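You operate a simulated robot arm through the tools that you are given. There is no shell and no other tool.

Carry out the task below with a simulated robot arm. There is one attempt and no reset: what you move stays moved.

JOB
Press both loose corners of the beige board flat in the corner jig.
Fine: lever down by its knob and up again for each corner, board turned end for end between; board back on the bench.
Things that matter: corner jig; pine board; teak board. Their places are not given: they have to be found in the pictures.

Only the result counts: the job must be done as asked and must still hold three seconds after the hand-in. Knocking over, shifting, dropping, spilling or breaking anything else fails it.

ROBOT AND FRAMES
A 7-joint arm with a two-finger parallel gripper, fixed in place. Base frame: the origin is at the foot of the arm, x ahead of it, y to its left, z up; the work surface is at about z = 0. Lengths are in mm, angles in rad, forces in N, time in s.
With the tool pointing down near the work surface it reaches from about 260 to 680 mm from the base axis. Its first joint turns from -2.897 to 2.897 rad. Payload 2.5 kg.
Tool frame: the origin (TCP) lies between the finger pads and is the grasp point; the fingertips stand 30 mm ahead of it; z points along the fingers, y is the line along which they close. The gripper opens to 94 mm. The fingers are 28 mm wide and 10 mm thick; the gripper's body (50 by 96 mm) begins 55 mm behind the TCP.
Orientation is that of the tool frame in the base frame, as a unit quaternion [x, y, z, w]. With the fingers straight down and closing along the base's y, the tool's x points along the base's -x, its y along +y and its z along -z.

CONTROLS
- The arm moves only by the tool nudge_tool. Its argument "commands" is a list of rows, each a list of 3 entries, a list of its own where there are three numbers: the turn, a rotation vector about the base's x, y, z in units of 6 degrees (1.0 is 6 degrees), then the shift along the base's x, y, z in units of 30 mm (1.0 is 30 mm), then the finger opening in mm, from 0 to 94. In form: [[[rx, ry, rz], [dx, dy, dz], claw], ...]. A call has 1 to 20 rows; each row shifts and turns the commanded pose from where the row before left it. A call with a number of a shift or a turn outside -1 to 1 is refused whole. Rows are played at 5 a second. More than 50 mm and 0.15 rad between two rows, or a gripper value outside its range, and nothing of the call is played. A pose out of reach is approached as far as the arm can. The call stops where the force on the tool passes 40 N (or 10 N more than at its start, if that is more) or the arm is blocked; 0.2 s more then pass. The fingers move at their own pace (about 72 mm/s each) and stop on an object; they squeeze with about 31 N. The grip force told is the motor's: it shows also when the fingers shut on nothing. Time passes only in rows, and 0.2 s behind the last, so rows that do not move let the fingers close. It gives the time, the measured TCP pose, the force on the tool (base axes), the opening and the grip force at its end, in the units of the frame above (readings bear some noise), with the torque about the TCP (base axes, N m) and any sound that the robot's microphone picked up, and new pictures: "show" is both (left out), scene, wrist or none.
- Cameras (640 x 400 px; columns grow to the right, rows downward): "scene" is fixed at [219, -500, 721.2]; the picture's right is [0.85, -0.52, 0.00], its down [-0.29, -0.48, -0.83] and it looks along [0.43, 0.71, -0.56] (base axes); focal length 335 px, centre (320, 200). "wrist" rides on the gripper at [76, 14, -102] in the tool frame; the picture's right is [-0.18, 0.98, 0.00], its down [-0.75, -0.14, -0.64] and it looks along [-0.63, -0.12, 0.77] (tool axes); focal length 243 px, centre (320, 200).
- pixel_to_xyz(camera, pixels): there is no depth. For up to 12 entries [column, row, z] of the newest picture of that camera ("zoom" is the newest enlarged one), the place [x, y] in the base frame at which the ray of that pixel passes the height z, good to about 3 mm. No time passes.
- inspect(camera, box): a new picture of the part [left, top, right, bottom] of that camera's present view, enlarged. No time passes.
- close_job(): hands the job in; it is judged then, once.

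Open the gripper and draw the arm clear of the work before you hand the job in, unless the task says otherwise.

The tools are called after ">>>" as name(argument=value, ...) on one line, values as JSON. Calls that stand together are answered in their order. nudge_tool: Moves the arm, as the interface text tells. Its arguments: {"type":"object","properties":{"commands":{"type":"array"},"show":{"type":"string","enum":["both","scene","wrist","none"]}},"required":["commands"]} The other tools are called the same way: pixel_to_xyz (camera, pixels) gives the place at which the rays of pixels pass given heights; inspect (camera, box) takes an enlarged picture of a part of a camera's view; close_job () hands the job in.

At the start:

```text
time: 0.0
tcp_pos: [416.0, 9.4, 420.1]
orientation: [0.0, 1.0, 0.0, 0.0]
contact_force: [-0.2, 0.5, 0.0]
moment: [0.01, 0.02, 0.02]
opening: 94.1
finger_force: 0.1
```

scene: 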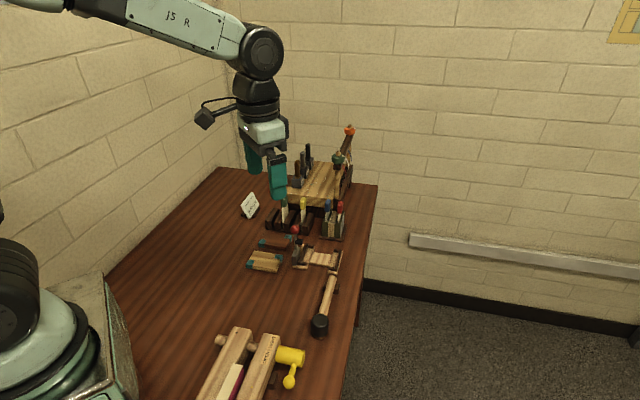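
wrist: 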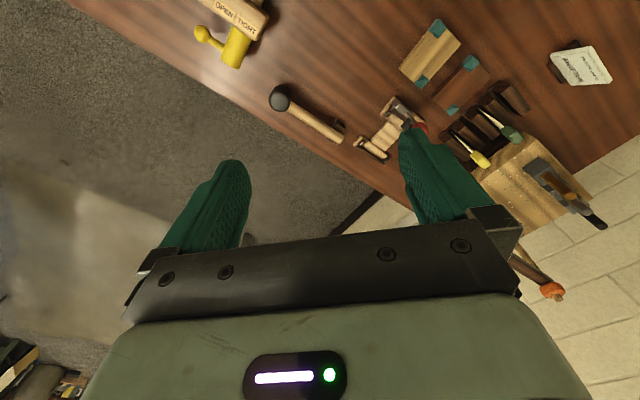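

The scene picture shows a light board with teal corners near (265,261), a darker one near (275,242) and a jig with a red knob near (310,255). I enlarge those areas in both cameras.

>>> inspect(camera="scene", box=[230, 190, 360, 290])

>>> inspect(camera="wrist", box=[340, 0, 540, 170])

```text
4.00 times, centred on (295, 240) of scene
```

zoom: 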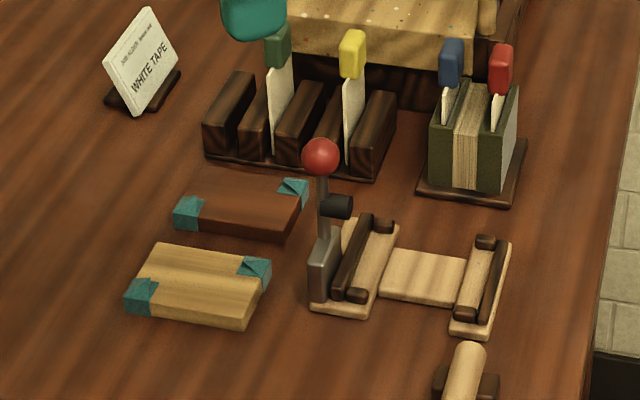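

```text
2.35 times, centred on (440, 85) of wrist
```

zoom: 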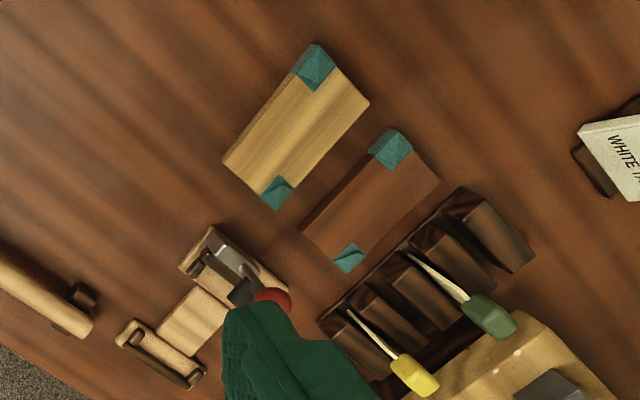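

The enlarged wrist picture shows the pine board's corners at (315,42), (370,103), (275,210), (222,160) and the jig at (180–290, 225–390). I ask for their places.

>>> pixel_to_xyz(camera="zoom", pixels=[[315, 42, 15], [370, 103, 15], [275, 210, 15], [222, 160, 15], [213, 225, 10], [180, 265, 10], [118, 335, 10], [190, 388, 10], [270, 295, 80], [200, 320, 10], [395, 130, 15], [345, 272, 15]])

>>> inspect(camera="scene", box=[285, 220, 349, 280])

```text
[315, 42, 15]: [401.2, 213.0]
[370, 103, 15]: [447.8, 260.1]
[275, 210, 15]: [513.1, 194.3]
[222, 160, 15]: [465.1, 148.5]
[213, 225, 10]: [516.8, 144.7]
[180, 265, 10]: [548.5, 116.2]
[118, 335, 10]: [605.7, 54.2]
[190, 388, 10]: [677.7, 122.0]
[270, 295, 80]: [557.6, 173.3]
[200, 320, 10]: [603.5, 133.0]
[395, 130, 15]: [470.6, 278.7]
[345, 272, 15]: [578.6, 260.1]
```

```text
6.67 times, centred on (317, 250) of scene
```

zoom: 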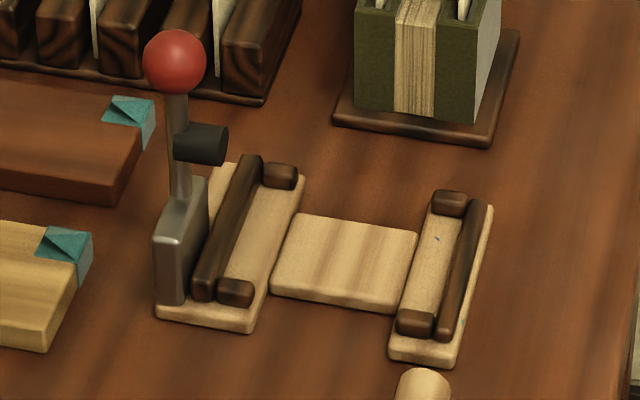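

The board and the jig both lie at roughly 45° to the base axes. I move the arm back and sideways to get a clearer wrist view of the board and jig.

>>> nudge_tool(commands=[[[0, 0, 0], [-0.4, 0.9, -0.4], 94], [[0, 0, 0], [-0.4, 0.9, -0.4], 94], [[0, 0, 0], [-0.4, 0.9, -0.4], 94], [[0, 0, 0], [-0.4, 0.9, -0.4], 94], [[0, 0, 0], [-0.4, 0.9, -0.4], 94], [[0, 0, 0], [0, 0, 0], 94]], show="both")

```text
time: 1.4
tcp_pos: [356.1, 145.8, 359.5]
orientation: [0.0, 1.0, 0.001, 0.0]
contact_force: [-0.1, 0.3, 0.1]
moment: [-0.01, -0.03, 0.02]
opening: 94.1
finger_force: 0.0
```

scene: 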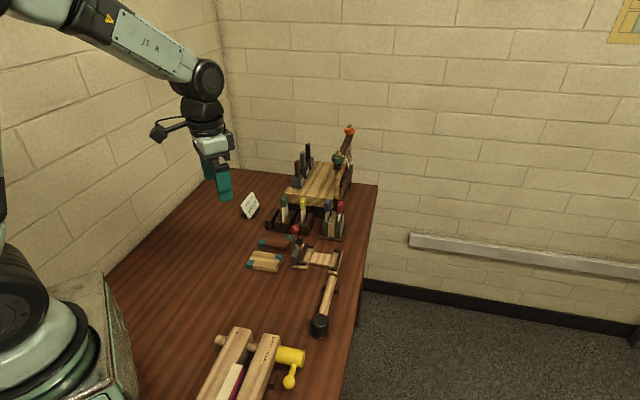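
wrist: 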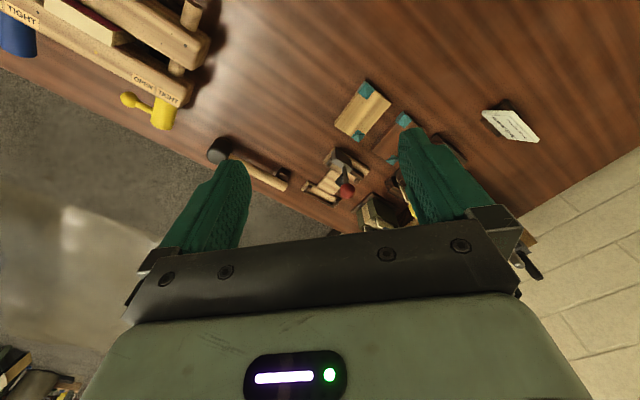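

The jig is small at (335,180) in the wrist picture, partly near the fingers. I move forward to x≈500 and down to z≈300 for a closer look from above.

>>> nudge_tool(commands=[[[0, 0, 0], [0.96, -0.1, -0.4], 94], [[0, 0, 0], [0.96, -0.1, -0.4], 94], [[0, 0, 0], [0.96, -0.1, -0.4], 94], [[0, 0, 0], [0.96, -0.1, -0.4], 94], [[0, 0, 0], [0.96, -0.1, -0.4], 94], [[0, 0, 0], [0, 0, 0], 94]], show="both")

>>> inspect(camera="wrist", box=[220, 0, 460, 160])

```text
time: 2.8
tcp_pos: [499.5, 131.5, 299.7]
orientation: [0.0, 1.0, 0.0, 0.0]
contact_force: [0.6, -0.3, -0.9]
moment: [0.02, -0.02, 0.01]
opening: 94.0
finger_force: 0.1
```

scene: 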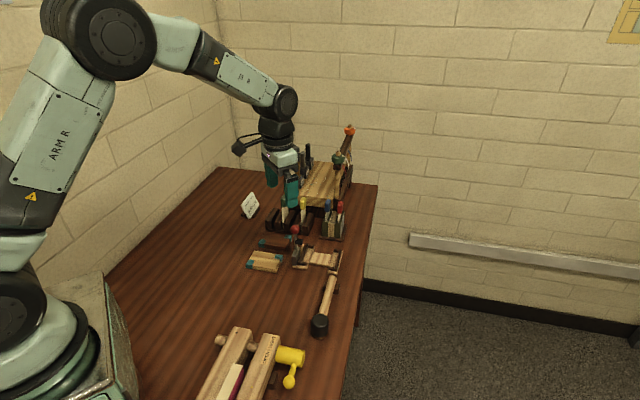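
wrist: 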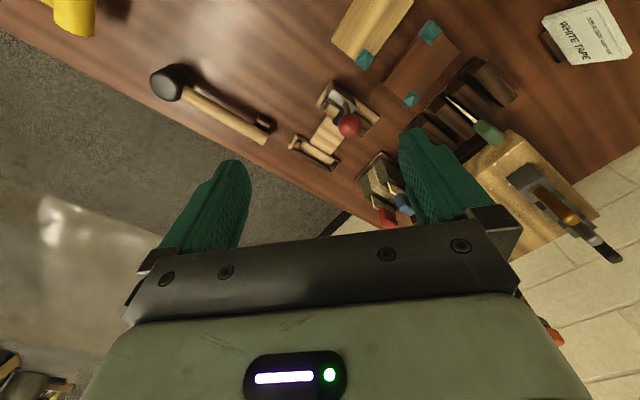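

```text
2.50 times, centred on (340, 80) of wrist
```

zoom: 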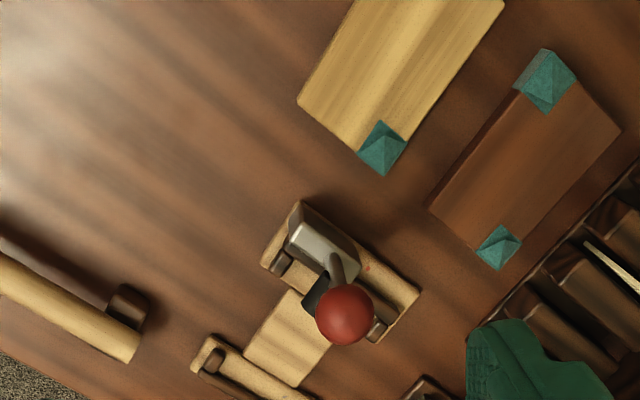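

I triangulate the knob (scene ≈(295.3,229.3), wrist ≈(350,125)) and jig points by asking for rays at several heights from both cameras.

>>> pixel_to_xyz(camera="scene", pixels=[[295.3, 229.3, 60], [295.3, 229.3, 80], [295.3, 229.3, 100], [295.3, 229.3, 120]])

>>> pixel_to_xyz(camera="zoom", pixels=[[345, 313, 60], [345, 313, 80], [345, 313, 100], [345, 313, 120], [300, 200, 6], [260, 265, 6], [420, 291, 6], [384, 345, 6], [298, 103, 18], [380, 176, 18], [405, 140, 18], [358, 150, 18]])

>>> inspect(camera="wrist", box=[280, 70, 390, 180])

```text
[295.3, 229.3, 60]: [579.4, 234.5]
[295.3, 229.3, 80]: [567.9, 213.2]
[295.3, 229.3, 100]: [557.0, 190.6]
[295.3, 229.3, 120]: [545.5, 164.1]
```

```text
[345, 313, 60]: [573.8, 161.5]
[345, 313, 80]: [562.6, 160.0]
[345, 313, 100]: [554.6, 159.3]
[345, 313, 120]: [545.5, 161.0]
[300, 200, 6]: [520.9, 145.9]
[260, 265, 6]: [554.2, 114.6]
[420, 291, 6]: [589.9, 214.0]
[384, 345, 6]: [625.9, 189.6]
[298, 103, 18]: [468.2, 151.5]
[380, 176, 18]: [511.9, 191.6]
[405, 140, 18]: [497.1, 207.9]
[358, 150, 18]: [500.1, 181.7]
```

```text
3.64 times, centred on (335, 125) of wrist
```

zoom: 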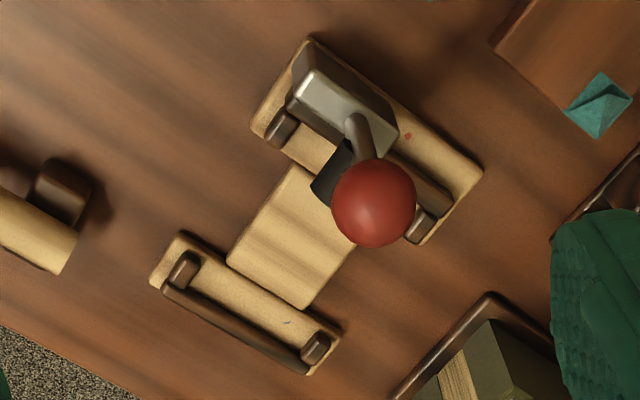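

The knob triangulates to about (545,162,121), and the lever stands over the end of the jig nearest the board; the pad sticks out over the pocket. I turn the tool by +135° about z so the fingers close across the board's width, and move over the jig's far side to see the lever from there.

>>> nudge_tool(commands=[[[0, 0, 1], [0.23, -0.05, 0], 94], [[0, 0, 1], [0.23, -0.05, 0], 94], [[0, 0, 1], [0.23, -0.05, 0], 94], [[0, 0, 1], [0.23, -0.05, 0], 94], [[0, 0, 1], [0.23, -0.05, 0], 94], [[0, 0, 1], [0.23, -0.05, 0], 94], [[0, 0, 1], [0.23, -0.05, 0], 94], [[0, 0, 1], [0.23, -0.05, 0], 94], [[0, 0, 1], [0.23, -0.05, 0], 94], [[0, 0, 1], [0.23, -0.05, 0], 94], [[0, 0, 1], [0.23, -0.05, 0], 94], [[0, 0, 1], [0.23, -0.05, 0], 94], [[0, 0, 1], [0.23, -0.05, 0], 94], [[0, 0, 1], [0.23, -0.05, 0], 94], [[0, 0, 1], [0.23, -0.05, 0], 94], [[0, 0, 1], [0.23, -0.05, 0], 94], [[0, 0, 1], [0.23, -0.05, 0], 94], [[0, 0, 1], [0.23, -0.05, 0], 94], [[0, 0, 1], [0.23, -0.05, 0], 94], [[0, 0, 1], [0.23, -0.05, 0], 94]], show="wrist")

>>> nudge_tool(commands=[[[0, 0, 1], [0, 0, 0], 94], [[0, 0, 1], [0, 0, 0], 94], [[0, 0, 0.5], [0, 0, 0], 94], [[0, 0, 0], [0, 0, 0], 94]], show="both")

```text
time: 7.0
tcp_pos: [638.0, 99.2, 301.4]
orientation: [0.866, -0.5, 0.0, 0.0]
contact_force: [-0.3, -0.6, 1.0]
moment: [0.01, 0.01, -0.03]
opening: 94.3
finger_force: 0.0
```

wrist: 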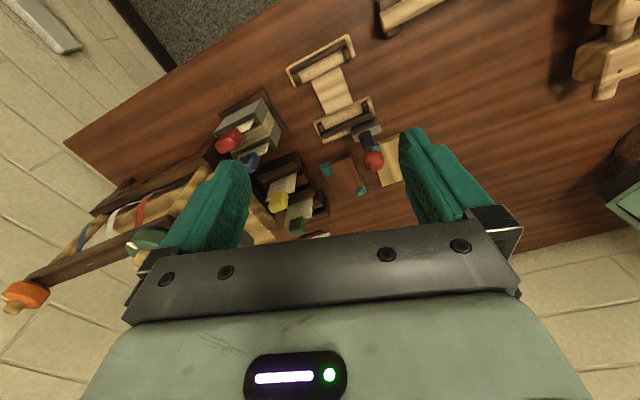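

```text
time: 8.0
tcp_pos: [638.1, 99.1, 300.5]
orientation: [0.924, -0.382, 0.0, 0.0]
contact_force: [0.1, -0.6, -0.7]
moment: [0.01, -0.05, -0.01]
opening: 93.7
finger_force: 0.0
```

scene: 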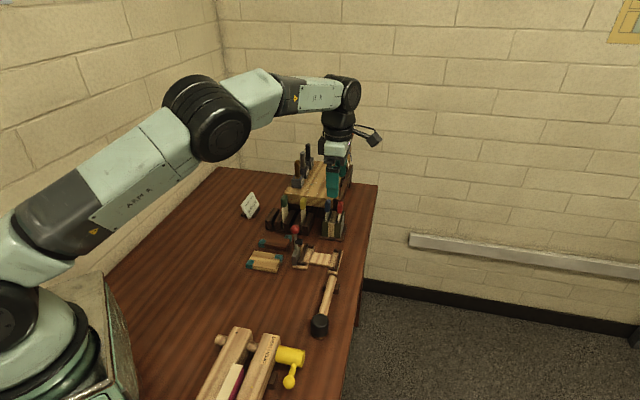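
wrist: 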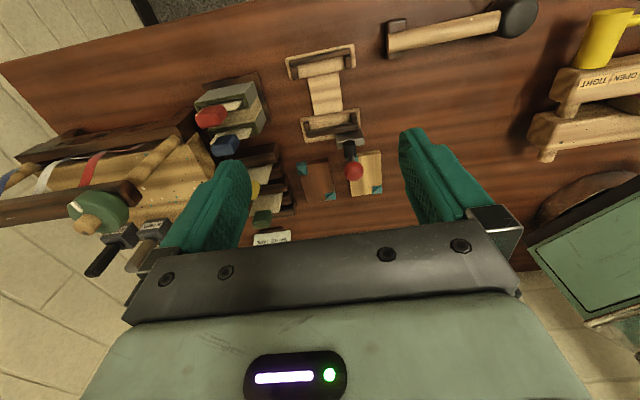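

The tool is now at yaw 135° and the wrist picture shows the jig at (325,95) with the knob at (353,170). I enlarge it.

>>> inspect(camera="wrist", box=[265, 30, 405, 120])

>>> inspect(camera="wrist", box=[270, 110, 410, 210])

```text
4.44 times, centred on (335, 75) of wrist
```

zoom: 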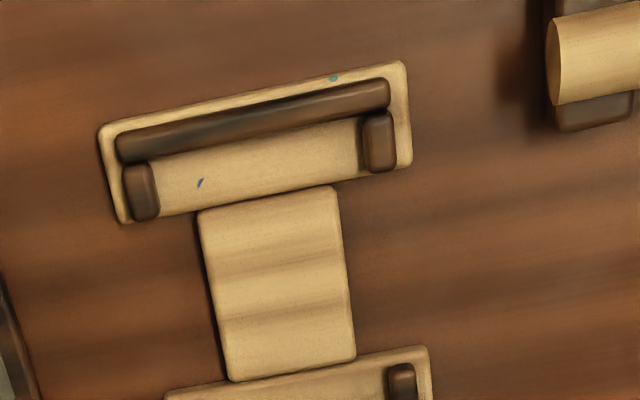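

```text
4.00 times, centred on (340, 160) of wrist
```

zoom: 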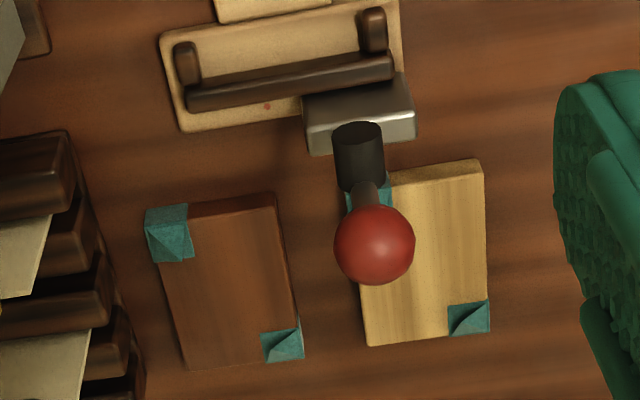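

I query the lever-side pocket edges in the newest enlarged picture: stub inner edges at (203,62) and (359,30), rail inner edge at (200,80)–(370,58), block and knob.

>>> pixel_to_xyz(camera="zoom", pixels=[[203, 62, 8], [359, 30, 8], [205, 80, 8], [365, 57, 8], [374, 245, 115], [374, 245, 121], [374, 245, 127], [303, 95, 35], [410, 80, 35], [160, 35, 6], [182, 131, 6], [400, 0, 6]])

>>> pixel_to_xyz(camera="zoom", pixels=[[368, 346, 15], [490, 332, 15], [483, 160, 15], [390, 170, 15], [145, 208, 15], [275, 195, 15], [305, 360, 15], [185, 368, 15]])

>>> inspect(camera="wrist", box=[265, 30, 405, 120])

>>> pixel_to_xyz(camera="zoom", pixels=[[160, 190, 8], [358, 150, 8], [165, 155, 8], [355, 120, 8], [100, 125, 6], [403, 62, 6], [412, 168, 6], [122, 222, 6], [198, 215, 5], [335, 188, 5], [355, 358, 5], [228, 380, 5]])

```text
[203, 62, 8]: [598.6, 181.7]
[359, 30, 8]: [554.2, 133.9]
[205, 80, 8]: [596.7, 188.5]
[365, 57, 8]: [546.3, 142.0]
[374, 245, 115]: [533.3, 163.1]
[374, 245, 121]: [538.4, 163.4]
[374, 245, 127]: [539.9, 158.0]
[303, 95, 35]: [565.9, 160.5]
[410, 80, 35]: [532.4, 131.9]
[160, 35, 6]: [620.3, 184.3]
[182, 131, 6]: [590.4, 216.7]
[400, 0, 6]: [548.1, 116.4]
```

```text
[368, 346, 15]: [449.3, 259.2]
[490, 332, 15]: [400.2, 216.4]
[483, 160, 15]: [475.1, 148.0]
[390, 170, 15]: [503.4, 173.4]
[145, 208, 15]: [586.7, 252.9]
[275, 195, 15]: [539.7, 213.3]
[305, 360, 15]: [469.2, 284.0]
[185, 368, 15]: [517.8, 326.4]
```

```text
4.44 times, centred on (335, 75) of wrist
```

zoom: 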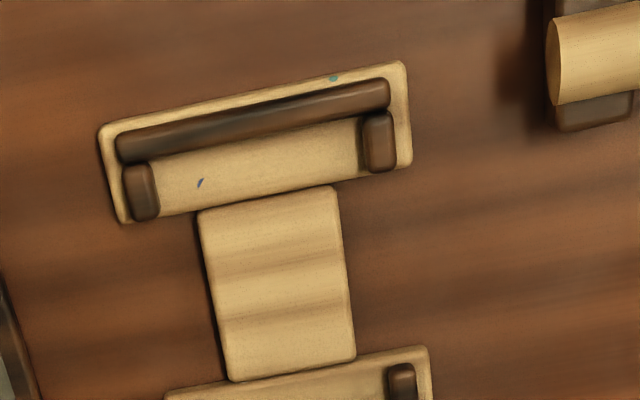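

```text
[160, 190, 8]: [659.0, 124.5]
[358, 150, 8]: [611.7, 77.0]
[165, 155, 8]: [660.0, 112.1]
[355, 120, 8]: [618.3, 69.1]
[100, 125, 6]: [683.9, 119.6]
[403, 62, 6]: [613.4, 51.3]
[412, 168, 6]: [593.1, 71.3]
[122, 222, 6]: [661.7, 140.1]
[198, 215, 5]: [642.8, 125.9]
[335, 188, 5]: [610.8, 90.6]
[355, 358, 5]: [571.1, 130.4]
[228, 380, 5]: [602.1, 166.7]
```

The jig pocket runs at 45°, about u 487–553 and v 287–388 (u=(x+y)/√2, v=(x−y)/√2), and the board is about 66 wide with centre near (458,204). I move above the pine board, keeping high past the lever, then descend for a close look.

>>> nudge_tool(commands=[[[0, 0, 0], [-0.86, 0.5, 0], 94], [[0, 0, 0], [-0.86, 0.5, 0], 94], [[0, 0, 0], [-0.86, 0.5, 0], 94], [[0, 0, 0], [-0.86, 0.5, 0], 94], [[0, 0, 0], [-0.86, 0.5, 0], 94], [[0, 0, 0], [-0.86, 0.5, 0], 94], [[0, 0, 0], [-0.86, 0.5, 0], 94], [[0, 0, 0], [0, 0, -0.8], 94], [[0, 0, 0], [0, 0, -0.8], 94], [[0, 0, 0], [0, 0, -0.8], 94], [[0, 0, 0], [0, 0, -0.8], 94], [[0, 0, 0], [0, 0, -0.8], 94], [[0, 0, 0], [0, 0, 0], 94]], show="both")

>>> inspect(camera="wrist", box=[220, 0, 420, 170])

```text
time: 10.8
tcp_pos: [455.8, 204.6, 180.2]
orientation: [0.924, -0.383, 0.001, 0.0]
contact_force: [0.6, 1.0, -0.2]
moment: [0.01, 0.02, 0.0]
opening: 93.9
finger_force: 0.2
```

scene: 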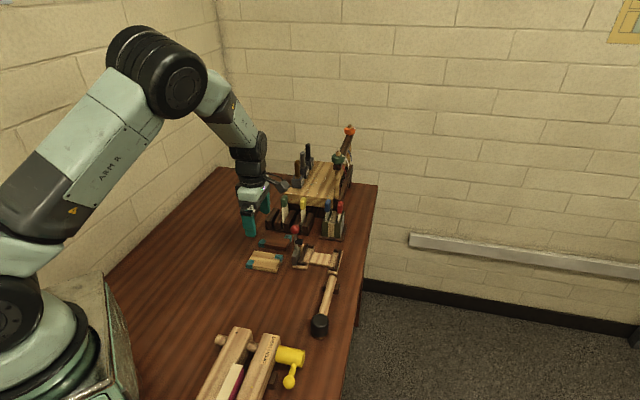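
wrist: 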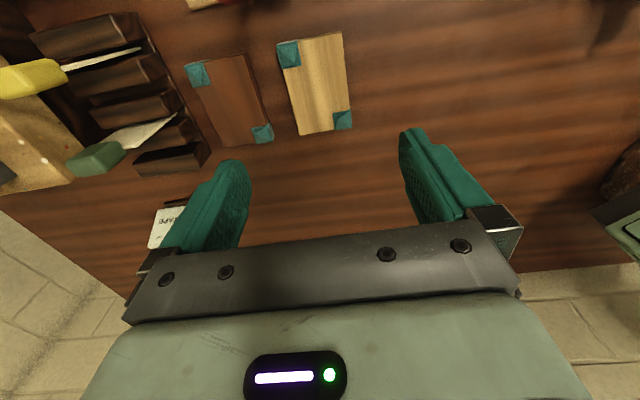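

```text
2.35 times, centred on (320, 85) of wrist
```

zoom: 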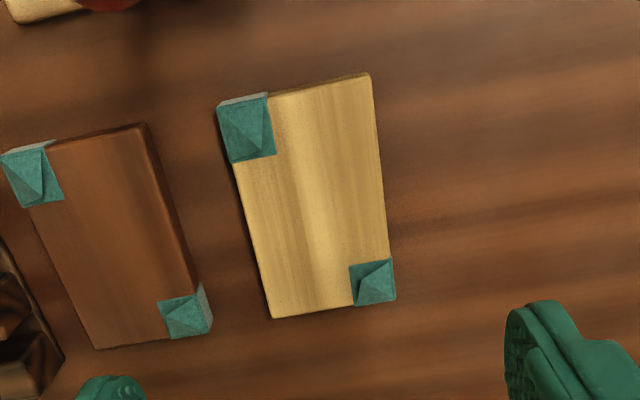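

The pine board's top face corners in the enlarged picture are (220,103), (370,75), (396,300), (272,318). I query these, and the same corners from the scene picture, to get its height and exact angle.

>>> pixel_to_xyz(camera="zoom", pixels=[[220, 105, 15], [371, 76, 15], [396, 300, 15], [272, 318, 15], [220, 105, 20], [371, 76, 20], [396, 300, 20], [272, 318, 20], [195, 288, 15], [150, 126, 15], [95, 349, 15], [5, 155, 15]])

>>> inspect(camera="scene", box=[240, 230, 304, 270])

```text
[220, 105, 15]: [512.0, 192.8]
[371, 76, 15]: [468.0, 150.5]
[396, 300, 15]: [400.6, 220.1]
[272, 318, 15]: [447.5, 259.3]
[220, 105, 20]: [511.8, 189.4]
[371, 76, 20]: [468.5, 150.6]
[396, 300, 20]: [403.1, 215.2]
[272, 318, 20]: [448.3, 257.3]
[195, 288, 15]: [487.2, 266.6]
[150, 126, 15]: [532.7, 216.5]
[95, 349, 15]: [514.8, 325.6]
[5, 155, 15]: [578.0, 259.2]
```

```text
10.00 times, centred on (272, 250) of scene
```

zoom: 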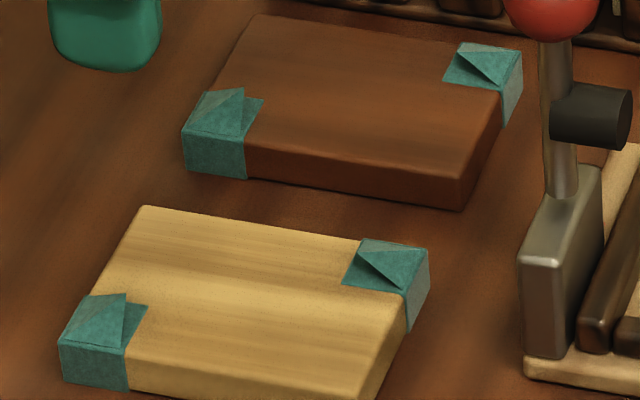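

The board is about 16–18 mm thick, centred near (457,204), with ≈32 mm of gap to the teak board. I narrow the fingers to 80 mm and lower to fingertips ~30 mm above the bench to check alignment.

>>> nudge_tool(commands=[[[0, 0, 0], [0.05, 0, -0.8], 80], [[0, 0, 0], [0, 0, -0.8], 80], [[0, 0, 0], [0, 0, -0.8], 80], [[0, 0, 0], [0, 0, -0.8], 80], [[0, 0, 0], [0, 0, -0.8], 80], [[0, 0, 0], [0, 0, 0], 80]], show="both")

>>> inspect(camera="wrist", box=[180, 0, 460, 220])

>>> inspect(camera="scene", box=[230, 215, 310, 275])

```text
time: 12.2
tcp_pos: [458.9, 204.5, 60.0]
orientation: [0.924, -0.383, 0.0, -0.001]
contact_force: [1.0, 0.3, 0.7]
moment: [-0.02, -0.02, 0.03]
opening: 80.1
finger_force: 0.0
```

scene: 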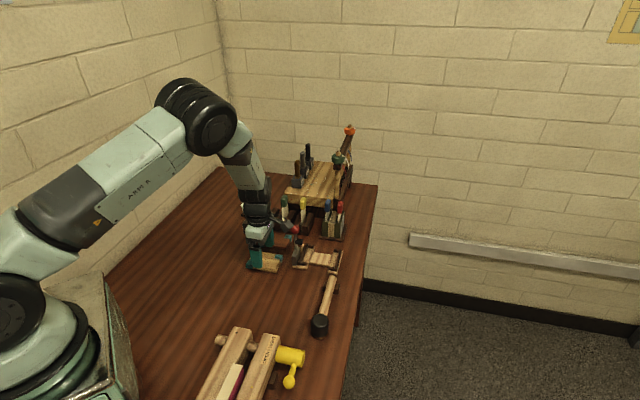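
wrist: 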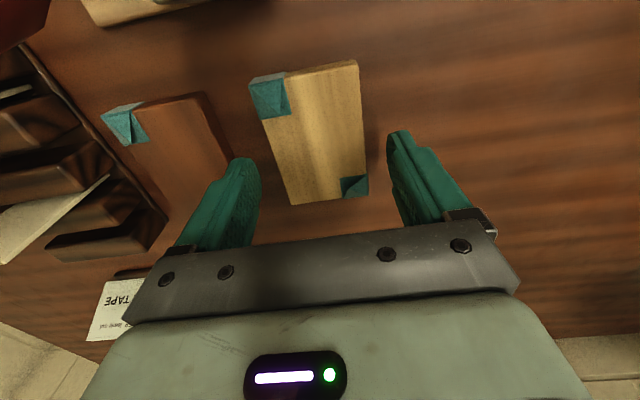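

```text
1.82 times, centred on (320, 110) of wrist
```

zoom: 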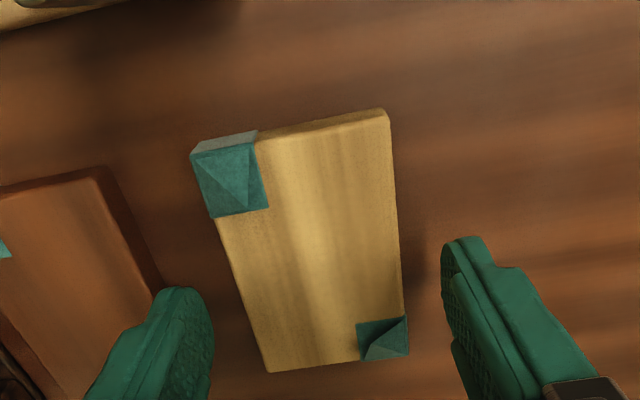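

```text
6.67 times, centred on (270, 245) of scene
```

zoom: 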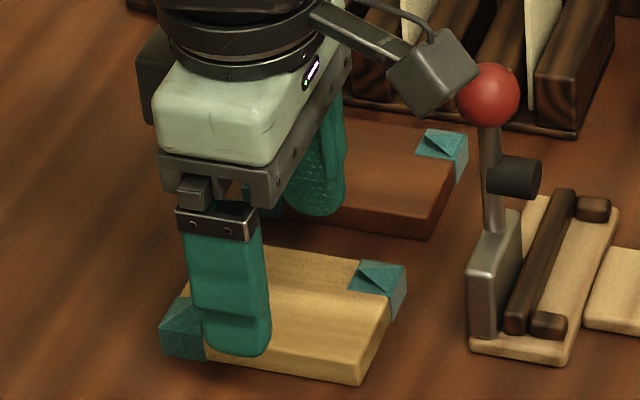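

The fingers straddle the board; the left finger is between the two boards. I query the board's corners once more from this closer wrist view before lowering.

>>> pixel_to_xyz(camera="wrist", pixels=[[249.7, 84.2, 17], [357.4, 61.6, 17], [368.4, 195.2, 17], [291.4, 204.5, 17], [359.5, 71, 0], [231, 154, 15]])

```text
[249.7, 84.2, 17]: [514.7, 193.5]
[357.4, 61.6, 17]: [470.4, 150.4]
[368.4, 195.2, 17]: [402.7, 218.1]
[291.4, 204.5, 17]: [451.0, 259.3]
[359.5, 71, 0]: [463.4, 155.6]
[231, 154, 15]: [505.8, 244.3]
```

Board centre is u≈470, v≈180 and the TCP is at u=469, v=180, so it is aligned. I lower 26 mm so the tips are ~4 mm off the bench, then close on the board.

>>> nudge_tool(commands=[[[0, 0, 0], [0, 0, -0.4], 80], [[0, 0, 0], [0, 0, -0.4], 80], [[0, 0, 0], [0, 0, -0.07], 80], [[0, 0, 0], [0, 0, 0], 70], [[0, 0, 0], [0, 0, 0], 50], [[0, 0, 0], [0, 0, 0], 50], [[0, 0, 0], [0, 0, 0], 50], [[0, 0, 0], [0, 0, 0], 50]], show="both")

```text
time: 14.0
tcp_pos: [458.8, 203.8, 32.9]
orientation: [0.924, -0.383, 0.0, 0.0]
contact_force: [0.1, -0.3, 1.3]
moment: [0.0, 0.0, -0.01]
opening: 61.1
finger_force: 31.2
```

scene: 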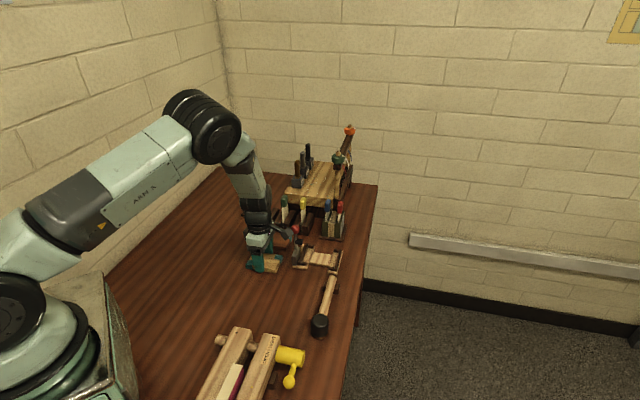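
wrist: 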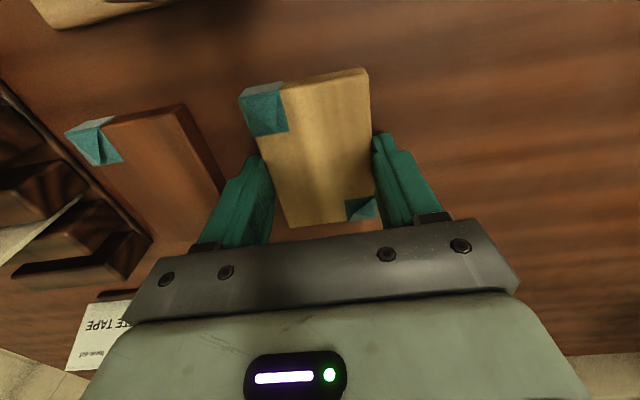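

The fingers stopped at 61 mm with 31 N: the board is held. I lift it straight up and then look at the lever and pad closely.

>>> nudge_tool(commands=[[[0, 0, 0], [0, 0, 0.3], 50], [[0, 0, 0], [0, 0, 0.6], 50], [[0, 0, 0], [0, 0, 0.8], 50], [[0, 0, 0], [0, 0, 0.8], 50], [[0, 0, 0], [0, 0, 0.8], 50], [[0, 0, 0], [0, 0, 0.8], 50], [[0, 0, 0], [0, 0, 0.8], 50], [[0, 0, 0], [0, 0, 0.8], 50], [[0, 0, 0], [0, 0, 0], 50]], show="both")

>>> inspect(camera="scene", box=[276, 222, 340, 272])

>>> inspect(camera="wrist", box=[180, 0, 460, 240])

```text
time: 16.0
tcp_pos: [458.7, 202.7, 205.1]
orientation: [0.924, -0.383, 0.0, -0.001]
contact_force: [-0.2, 0.5, -0.1]
moment: [0.0, 0.0, 0.02]
opening: 61.1
finger_force: 31.0
```

scene: 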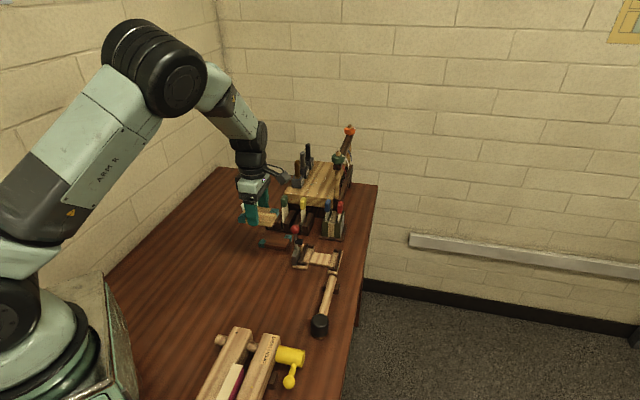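
wrist: 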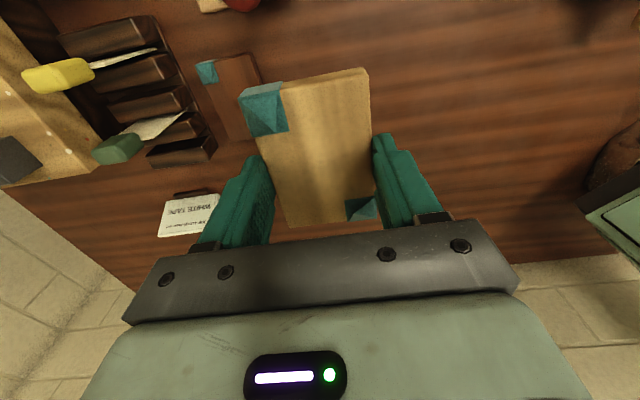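

```text
8.00 times, centred on (308, 247) of scene
```

zoom: 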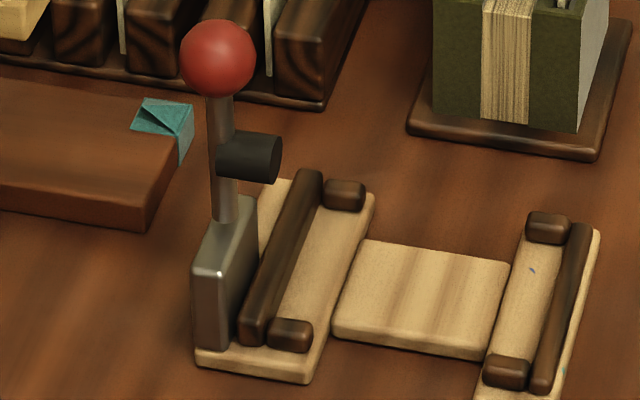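

```text
1.67 times, centred on (320, 120) of wrist
```

zoom: 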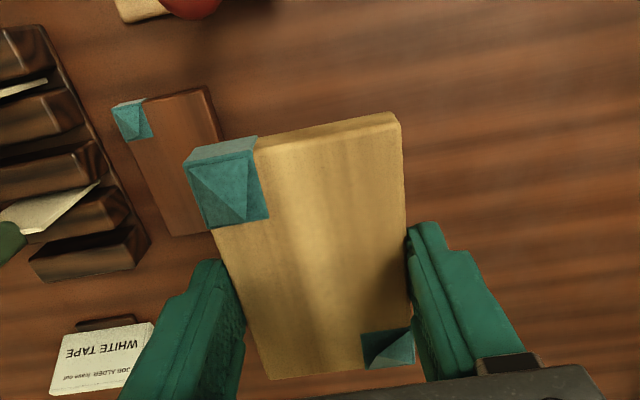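

The board hangs level in the grip. I find how the board sits relative to the TCP by querying its top corners at z≈189 in the wrist picture, plus the pad and rail points in the scene.

>>> pixel_to_xyz(camera="wrist", pixels=[[241, 99, 189], [368, 71, 189], [375.7, 211, 189], [291.3, 226.6, 189]])

>>> pixel_to_xyz(camera="scene", pixels=[[299.25, 242, 76], [301.5, 242, 76], [295.25, 229.25, 121], [299.3, 263.7, 8], [328.6, 294, 8], [304.5, 264.2, 20], [309.6, 246.1, 20], [328.8, 248.4, 20], [322.6, 269, 20]])

```text
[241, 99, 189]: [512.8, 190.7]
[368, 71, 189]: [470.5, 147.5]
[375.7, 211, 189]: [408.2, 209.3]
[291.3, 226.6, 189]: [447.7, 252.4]
```

```text
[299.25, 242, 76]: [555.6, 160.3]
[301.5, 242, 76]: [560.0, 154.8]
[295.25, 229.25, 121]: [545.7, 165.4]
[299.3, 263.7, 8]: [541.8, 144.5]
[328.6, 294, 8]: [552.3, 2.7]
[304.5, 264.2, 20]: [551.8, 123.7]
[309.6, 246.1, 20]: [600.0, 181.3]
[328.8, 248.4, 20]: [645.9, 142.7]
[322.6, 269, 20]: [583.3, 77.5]
```

I carry the board at height to a hover over the jig, slightly to the far (+v) side of the pocket, to keep clear of the lever.

>>> nudge_tool(commands=[[[0, 0, 0], [0.8, -0.4, 0.2], 50], [[0, 0, 0], [0.85, -0.45, 0], 50], [[0, 0, 0], [0.85, -0.45, 0], 50], [[0, 0, 0], [0.85, -0.45, 0], 50], [[0, 0, 0], [0.85, -0.45, 0], 50], [[0, 0, 0], [0.85, -0.45, 0], 50], [[0, 0, 0], [0, 0, -0.6], 50], [[0, 0, 0], [0, 0, -0.6], 50], [[0, 0, 0], [0, 0, 0], 50], [[0, 0, 0], [0, 0, 0], 50]], show="both")

>>> inspect(camera="wrist", box=[220, 0, 420, 130])

>>> inspect(camera="scene", box=[270, 200, 350, 275])

```text
time: 18.2
tcp_pos: [608.5, 126.3, 174.3]
orientation: [0.924, -0.382, 0.0, 0.0]
contact_force: [0.1, 1.1, -0.6]
moment: [0.0, -0.02, 0.0]
opening: 61.2
finger_force: 31.4
```

scene: 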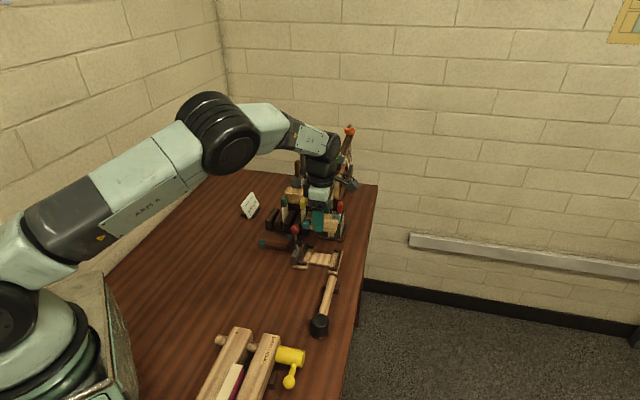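
wrist: 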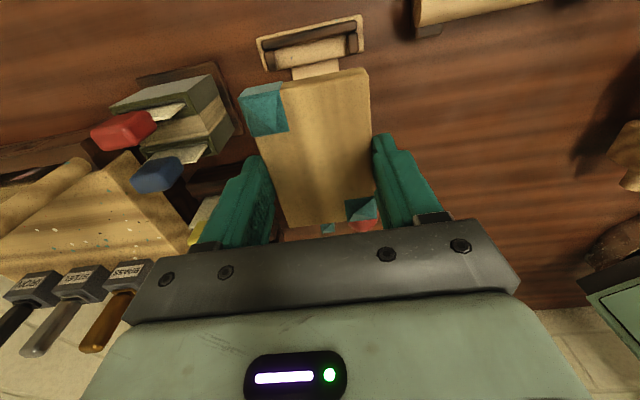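

```text
3.08 times, centred on (320, 65) of wrist
```

zoom: 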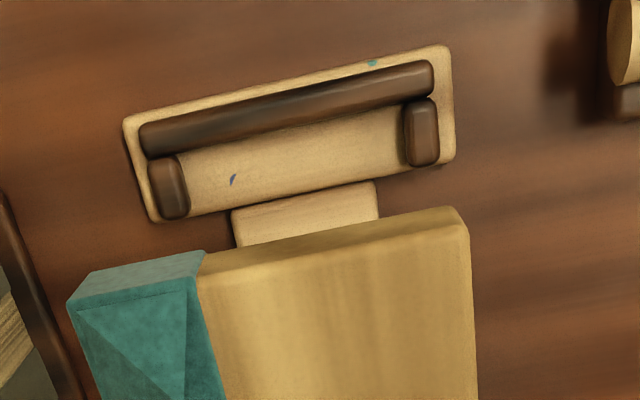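

```text
5.33 times, centred on (310, 238) of scene
```

zoom: 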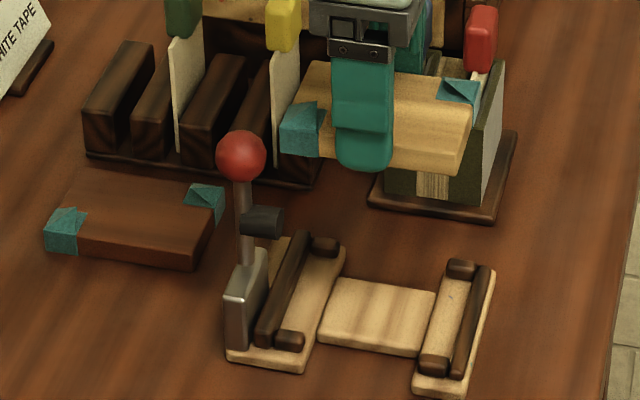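

The far end-piece of the jig is well visible; its stub inner edges are at wrist px (277,60) and (347,44), and its rail inner edge from (278,50) to (346,34). I query them at ledge height.

>>> pixel_to_xyz(camera="wrist", pixels=[[277.8, 69.2, 8], [275.8, 52, 8], [347.6, 53, 8], [346.9, 35.1, 8], [277.8, 50.4, 8], [346, 34.2, 8], [260, 36, 8], [363.5, 15, 8], [365, 52, 8], [270, 72, 8], [239.5, 97.5, 158], [370, 72, 158]])

>>> inspect(camera="wrist", box=[255, 10, 375, 80])

```text
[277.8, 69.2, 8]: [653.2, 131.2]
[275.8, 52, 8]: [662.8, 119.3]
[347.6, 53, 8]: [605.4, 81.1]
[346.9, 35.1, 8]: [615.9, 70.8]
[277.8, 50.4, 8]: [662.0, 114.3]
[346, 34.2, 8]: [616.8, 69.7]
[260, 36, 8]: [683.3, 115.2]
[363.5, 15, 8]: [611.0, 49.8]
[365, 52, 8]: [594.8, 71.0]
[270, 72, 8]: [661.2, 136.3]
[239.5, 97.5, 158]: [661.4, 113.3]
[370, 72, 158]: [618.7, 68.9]
```

```text
5.33 times, centred on (315, 45) of wrist
```

zoom: 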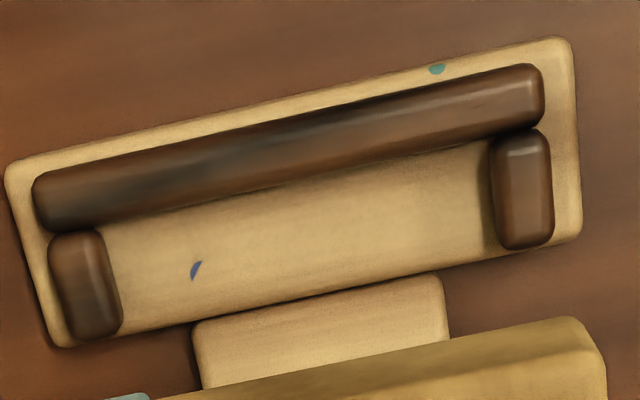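

The points scatter by a few mm, so I ask for the key ones several times to average the noise: stub inner edges in the enlarged picture at (122,315), (108,240), (492,190), (495,240).

>>> pixel_to_xyz(camera="zoom", pixels=[[116, 280, 8], [116, 280, 8], [116, 280, 8], [116, 280, 8], [116, 280, 8], [116, 280, 8], [494, 195, 8], [494, 195, 8], [494, 195, 8], [494, 195, 8], [494, 195, 8], [494, 195, 8]])

>>> pixel_to_xyz(camera="zoom", pixels=[[110, 228, 8], [110, 228, 8], [110, 228, 8], [110, 228, 8], [110, 228, 8], [110, 228, 8], [490, 138, 8], [490, 138, 8], [490, 138, 8], [490, 138, 8], [490, 138, 8], [490, 138, 8]])

```text
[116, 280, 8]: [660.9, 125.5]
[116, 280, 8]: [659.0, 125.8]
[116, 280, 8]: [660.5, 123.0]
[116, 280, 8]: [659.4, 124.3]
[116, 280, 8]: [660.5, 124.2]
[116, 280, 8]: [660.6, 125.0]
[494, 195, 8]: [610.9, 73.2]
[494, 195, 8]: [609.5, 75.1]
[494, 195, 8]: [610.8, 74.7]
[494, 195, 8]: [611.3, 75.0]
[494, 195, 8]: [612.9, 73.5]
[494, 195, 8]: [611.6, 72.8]
```

```text
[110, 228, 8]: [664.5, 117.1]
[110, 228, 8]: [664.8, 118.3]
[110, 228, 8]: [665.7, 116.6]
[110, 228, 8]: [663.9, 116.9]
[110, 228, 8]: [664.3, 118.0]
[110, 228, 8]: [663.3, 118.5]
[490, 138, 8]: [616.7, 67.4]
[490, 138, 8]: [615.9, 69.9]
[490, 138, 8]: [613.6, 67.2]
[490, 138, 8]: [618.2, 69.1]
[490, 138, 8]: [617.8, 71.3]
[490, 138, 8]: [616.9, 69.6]
```

Averaging gives the pocket as about 69 × 100 mm centred at u≈519.3, v≈337, against a 61 × 94 mm board, and the TCP is at u=519.6, v=341. I descend past the pad to board-bottom z≈40 at this v, then check.

>>> nudge_tool(commands=[[[0, 0, 0], [0, 0, -0.6], 50], [[0, 0, 0], [0, 0, -0.6], 50], [[0, 0, 0], [0, 0, -0.6], 50], [[0, 0, 0], [0, 0, -0.6], 50], [[0, 0, 0], [0, 0, -0.6], 50], [[0, 0, 0], [0, 0, -0.3], 50], [[0, 0, 0], [0, 0, 0], 50]], show="both")

>>> inspect(camera="wrist", box=[200, 0, 420, 130])

>>> inspect(camera="scene", box=[270, 215, 350, 275])

```text
time: 19.8
tcp_pos: [610.0, 129.8, 72.9]
orientation: [0.924, -0.382, -0.004, -0.001]
contact_force: [-0.3, 0.0, 0.1]
moment: [0.03, 0.04, -0.01]
opening: 61.4
finger_force: 30.9
```

scene: 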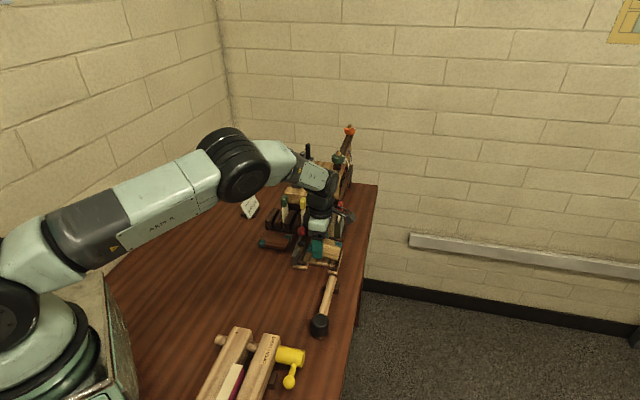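
wrist: 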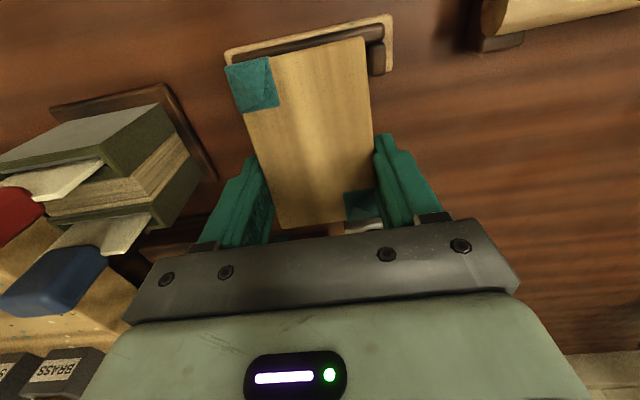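

```text
2.91 times, centred on (310, 65) of wrist
```

zoom: 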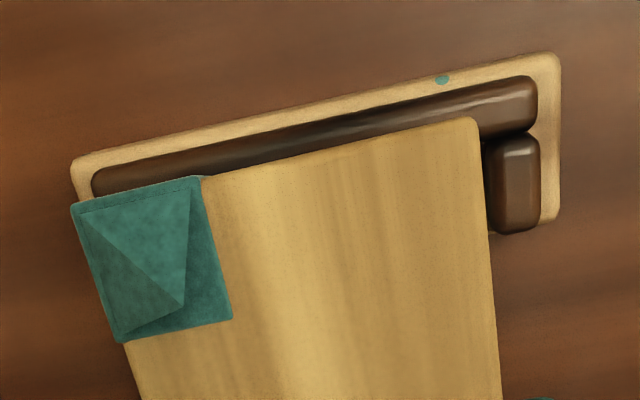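

```text
6.67 times, centred on (310, 245) of scene
```

zoom: 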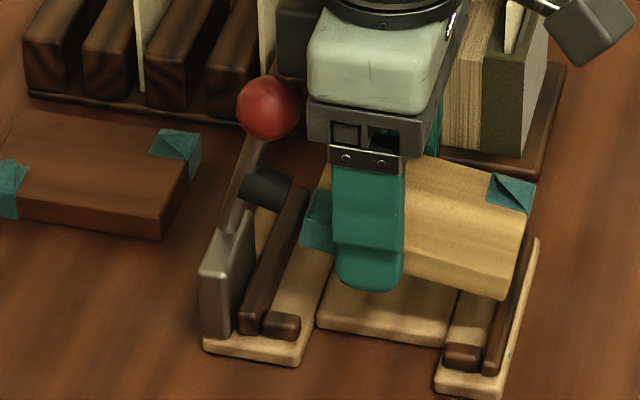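

The lever now leans ~15° toward the pocket: the board's end brushed the pad on the way down, and the board is now beneath the pad (no force remains). I take a still reading to check the pose before going on.

>>> nudge_tool(commands=[[[0, 0, 0], [0, 0, 0], 50], [[0, 0, 0], [0, 0, 0], 50]], show="none")

>>> inspect(camera="scene", box=[285, 222, 325, 272])

>>> inspect(camera="wrist", box=[240, 180, 420, 260])

```text
time: 20.4
tcp_pos: [611.1, 127.1, 74.7]
orientation: [0.924, -0.382, -0.001, 0.0]
contact_force: [-0.2, 0.3, 0.4]
moment: [0.04, 0.01, -0.01]
opening: 61.1
finger_force: 31.0
```

```text
8.00 times, centred on (305, 247) of scene
```

zoom: 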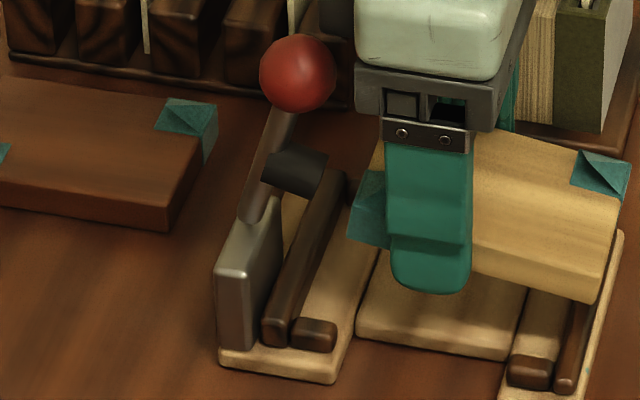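

```text
3.56 times, centred on (330, 220) of wrist
```

zoom: 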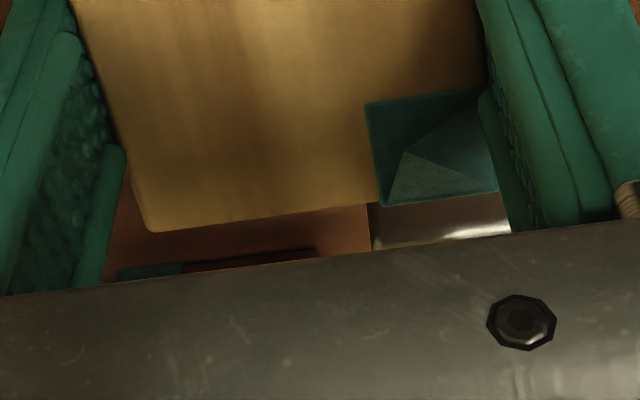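

The pictures show the board slid about 13 mm toward +v in the grip (its end now at TCP−31 / +59) when it brushed the pad. I back away +v, lift clear, and will set the board on its old free spot on the bench to re-grip it.

>>> nudge_tool(commands=[[[0, 0, 0], [0.2, -0.2, 0.1], 50], [[0, 0, 0], [0.2, -0.2, 0.3], 50], [[0, 0, 0], [0, 0, 0.7], 50], [[0, 0, 0], [0, 0, 0.8], 50], [[0, 0, 0], [0, 0, 0.8], 50], [[0, 0, 0], [0, 0, 0.8], 50], [[0, 0, 0], [0, 0, 0.8], 50], [[0, 0, 0], [0, 0, 0], 50]], show="both")

>>> inspect(camera="scene", box=[280, 200, 350, 275])

```text
time: 22.2
tcp_pos: [622.8, 113.8, 206.2]
orientation: [0.924, -0.382, 0.001, 0.0]
contact_force: [0.2, -0.4, -1.1]
moment: [0.01, -0.01, -0.01]
opening: 60.9
finger_force: 31.1
```

scene: 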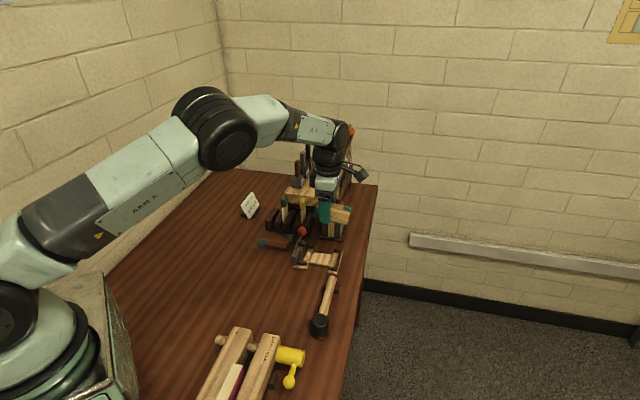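
wrist: 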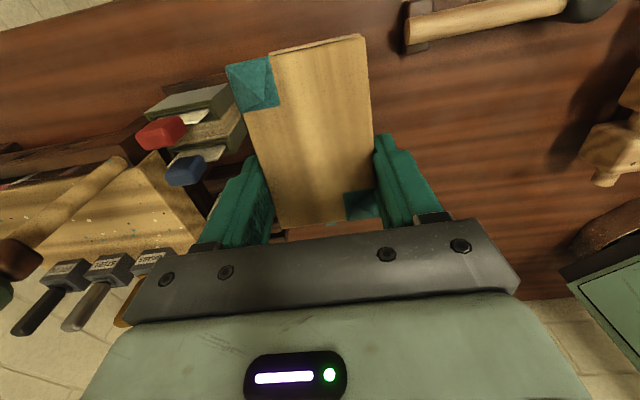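

```text
5.33 times, centred on (315, 238) of scene
```

zoom: 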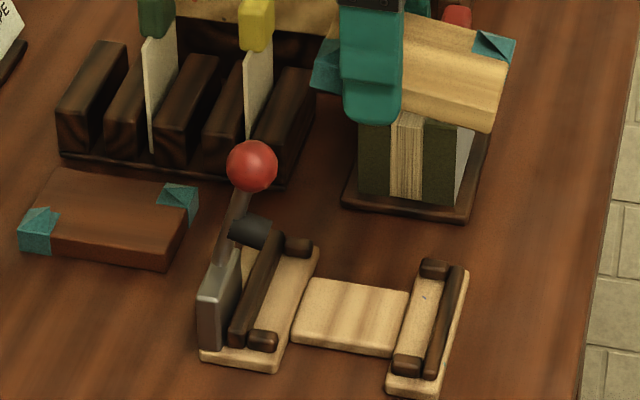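

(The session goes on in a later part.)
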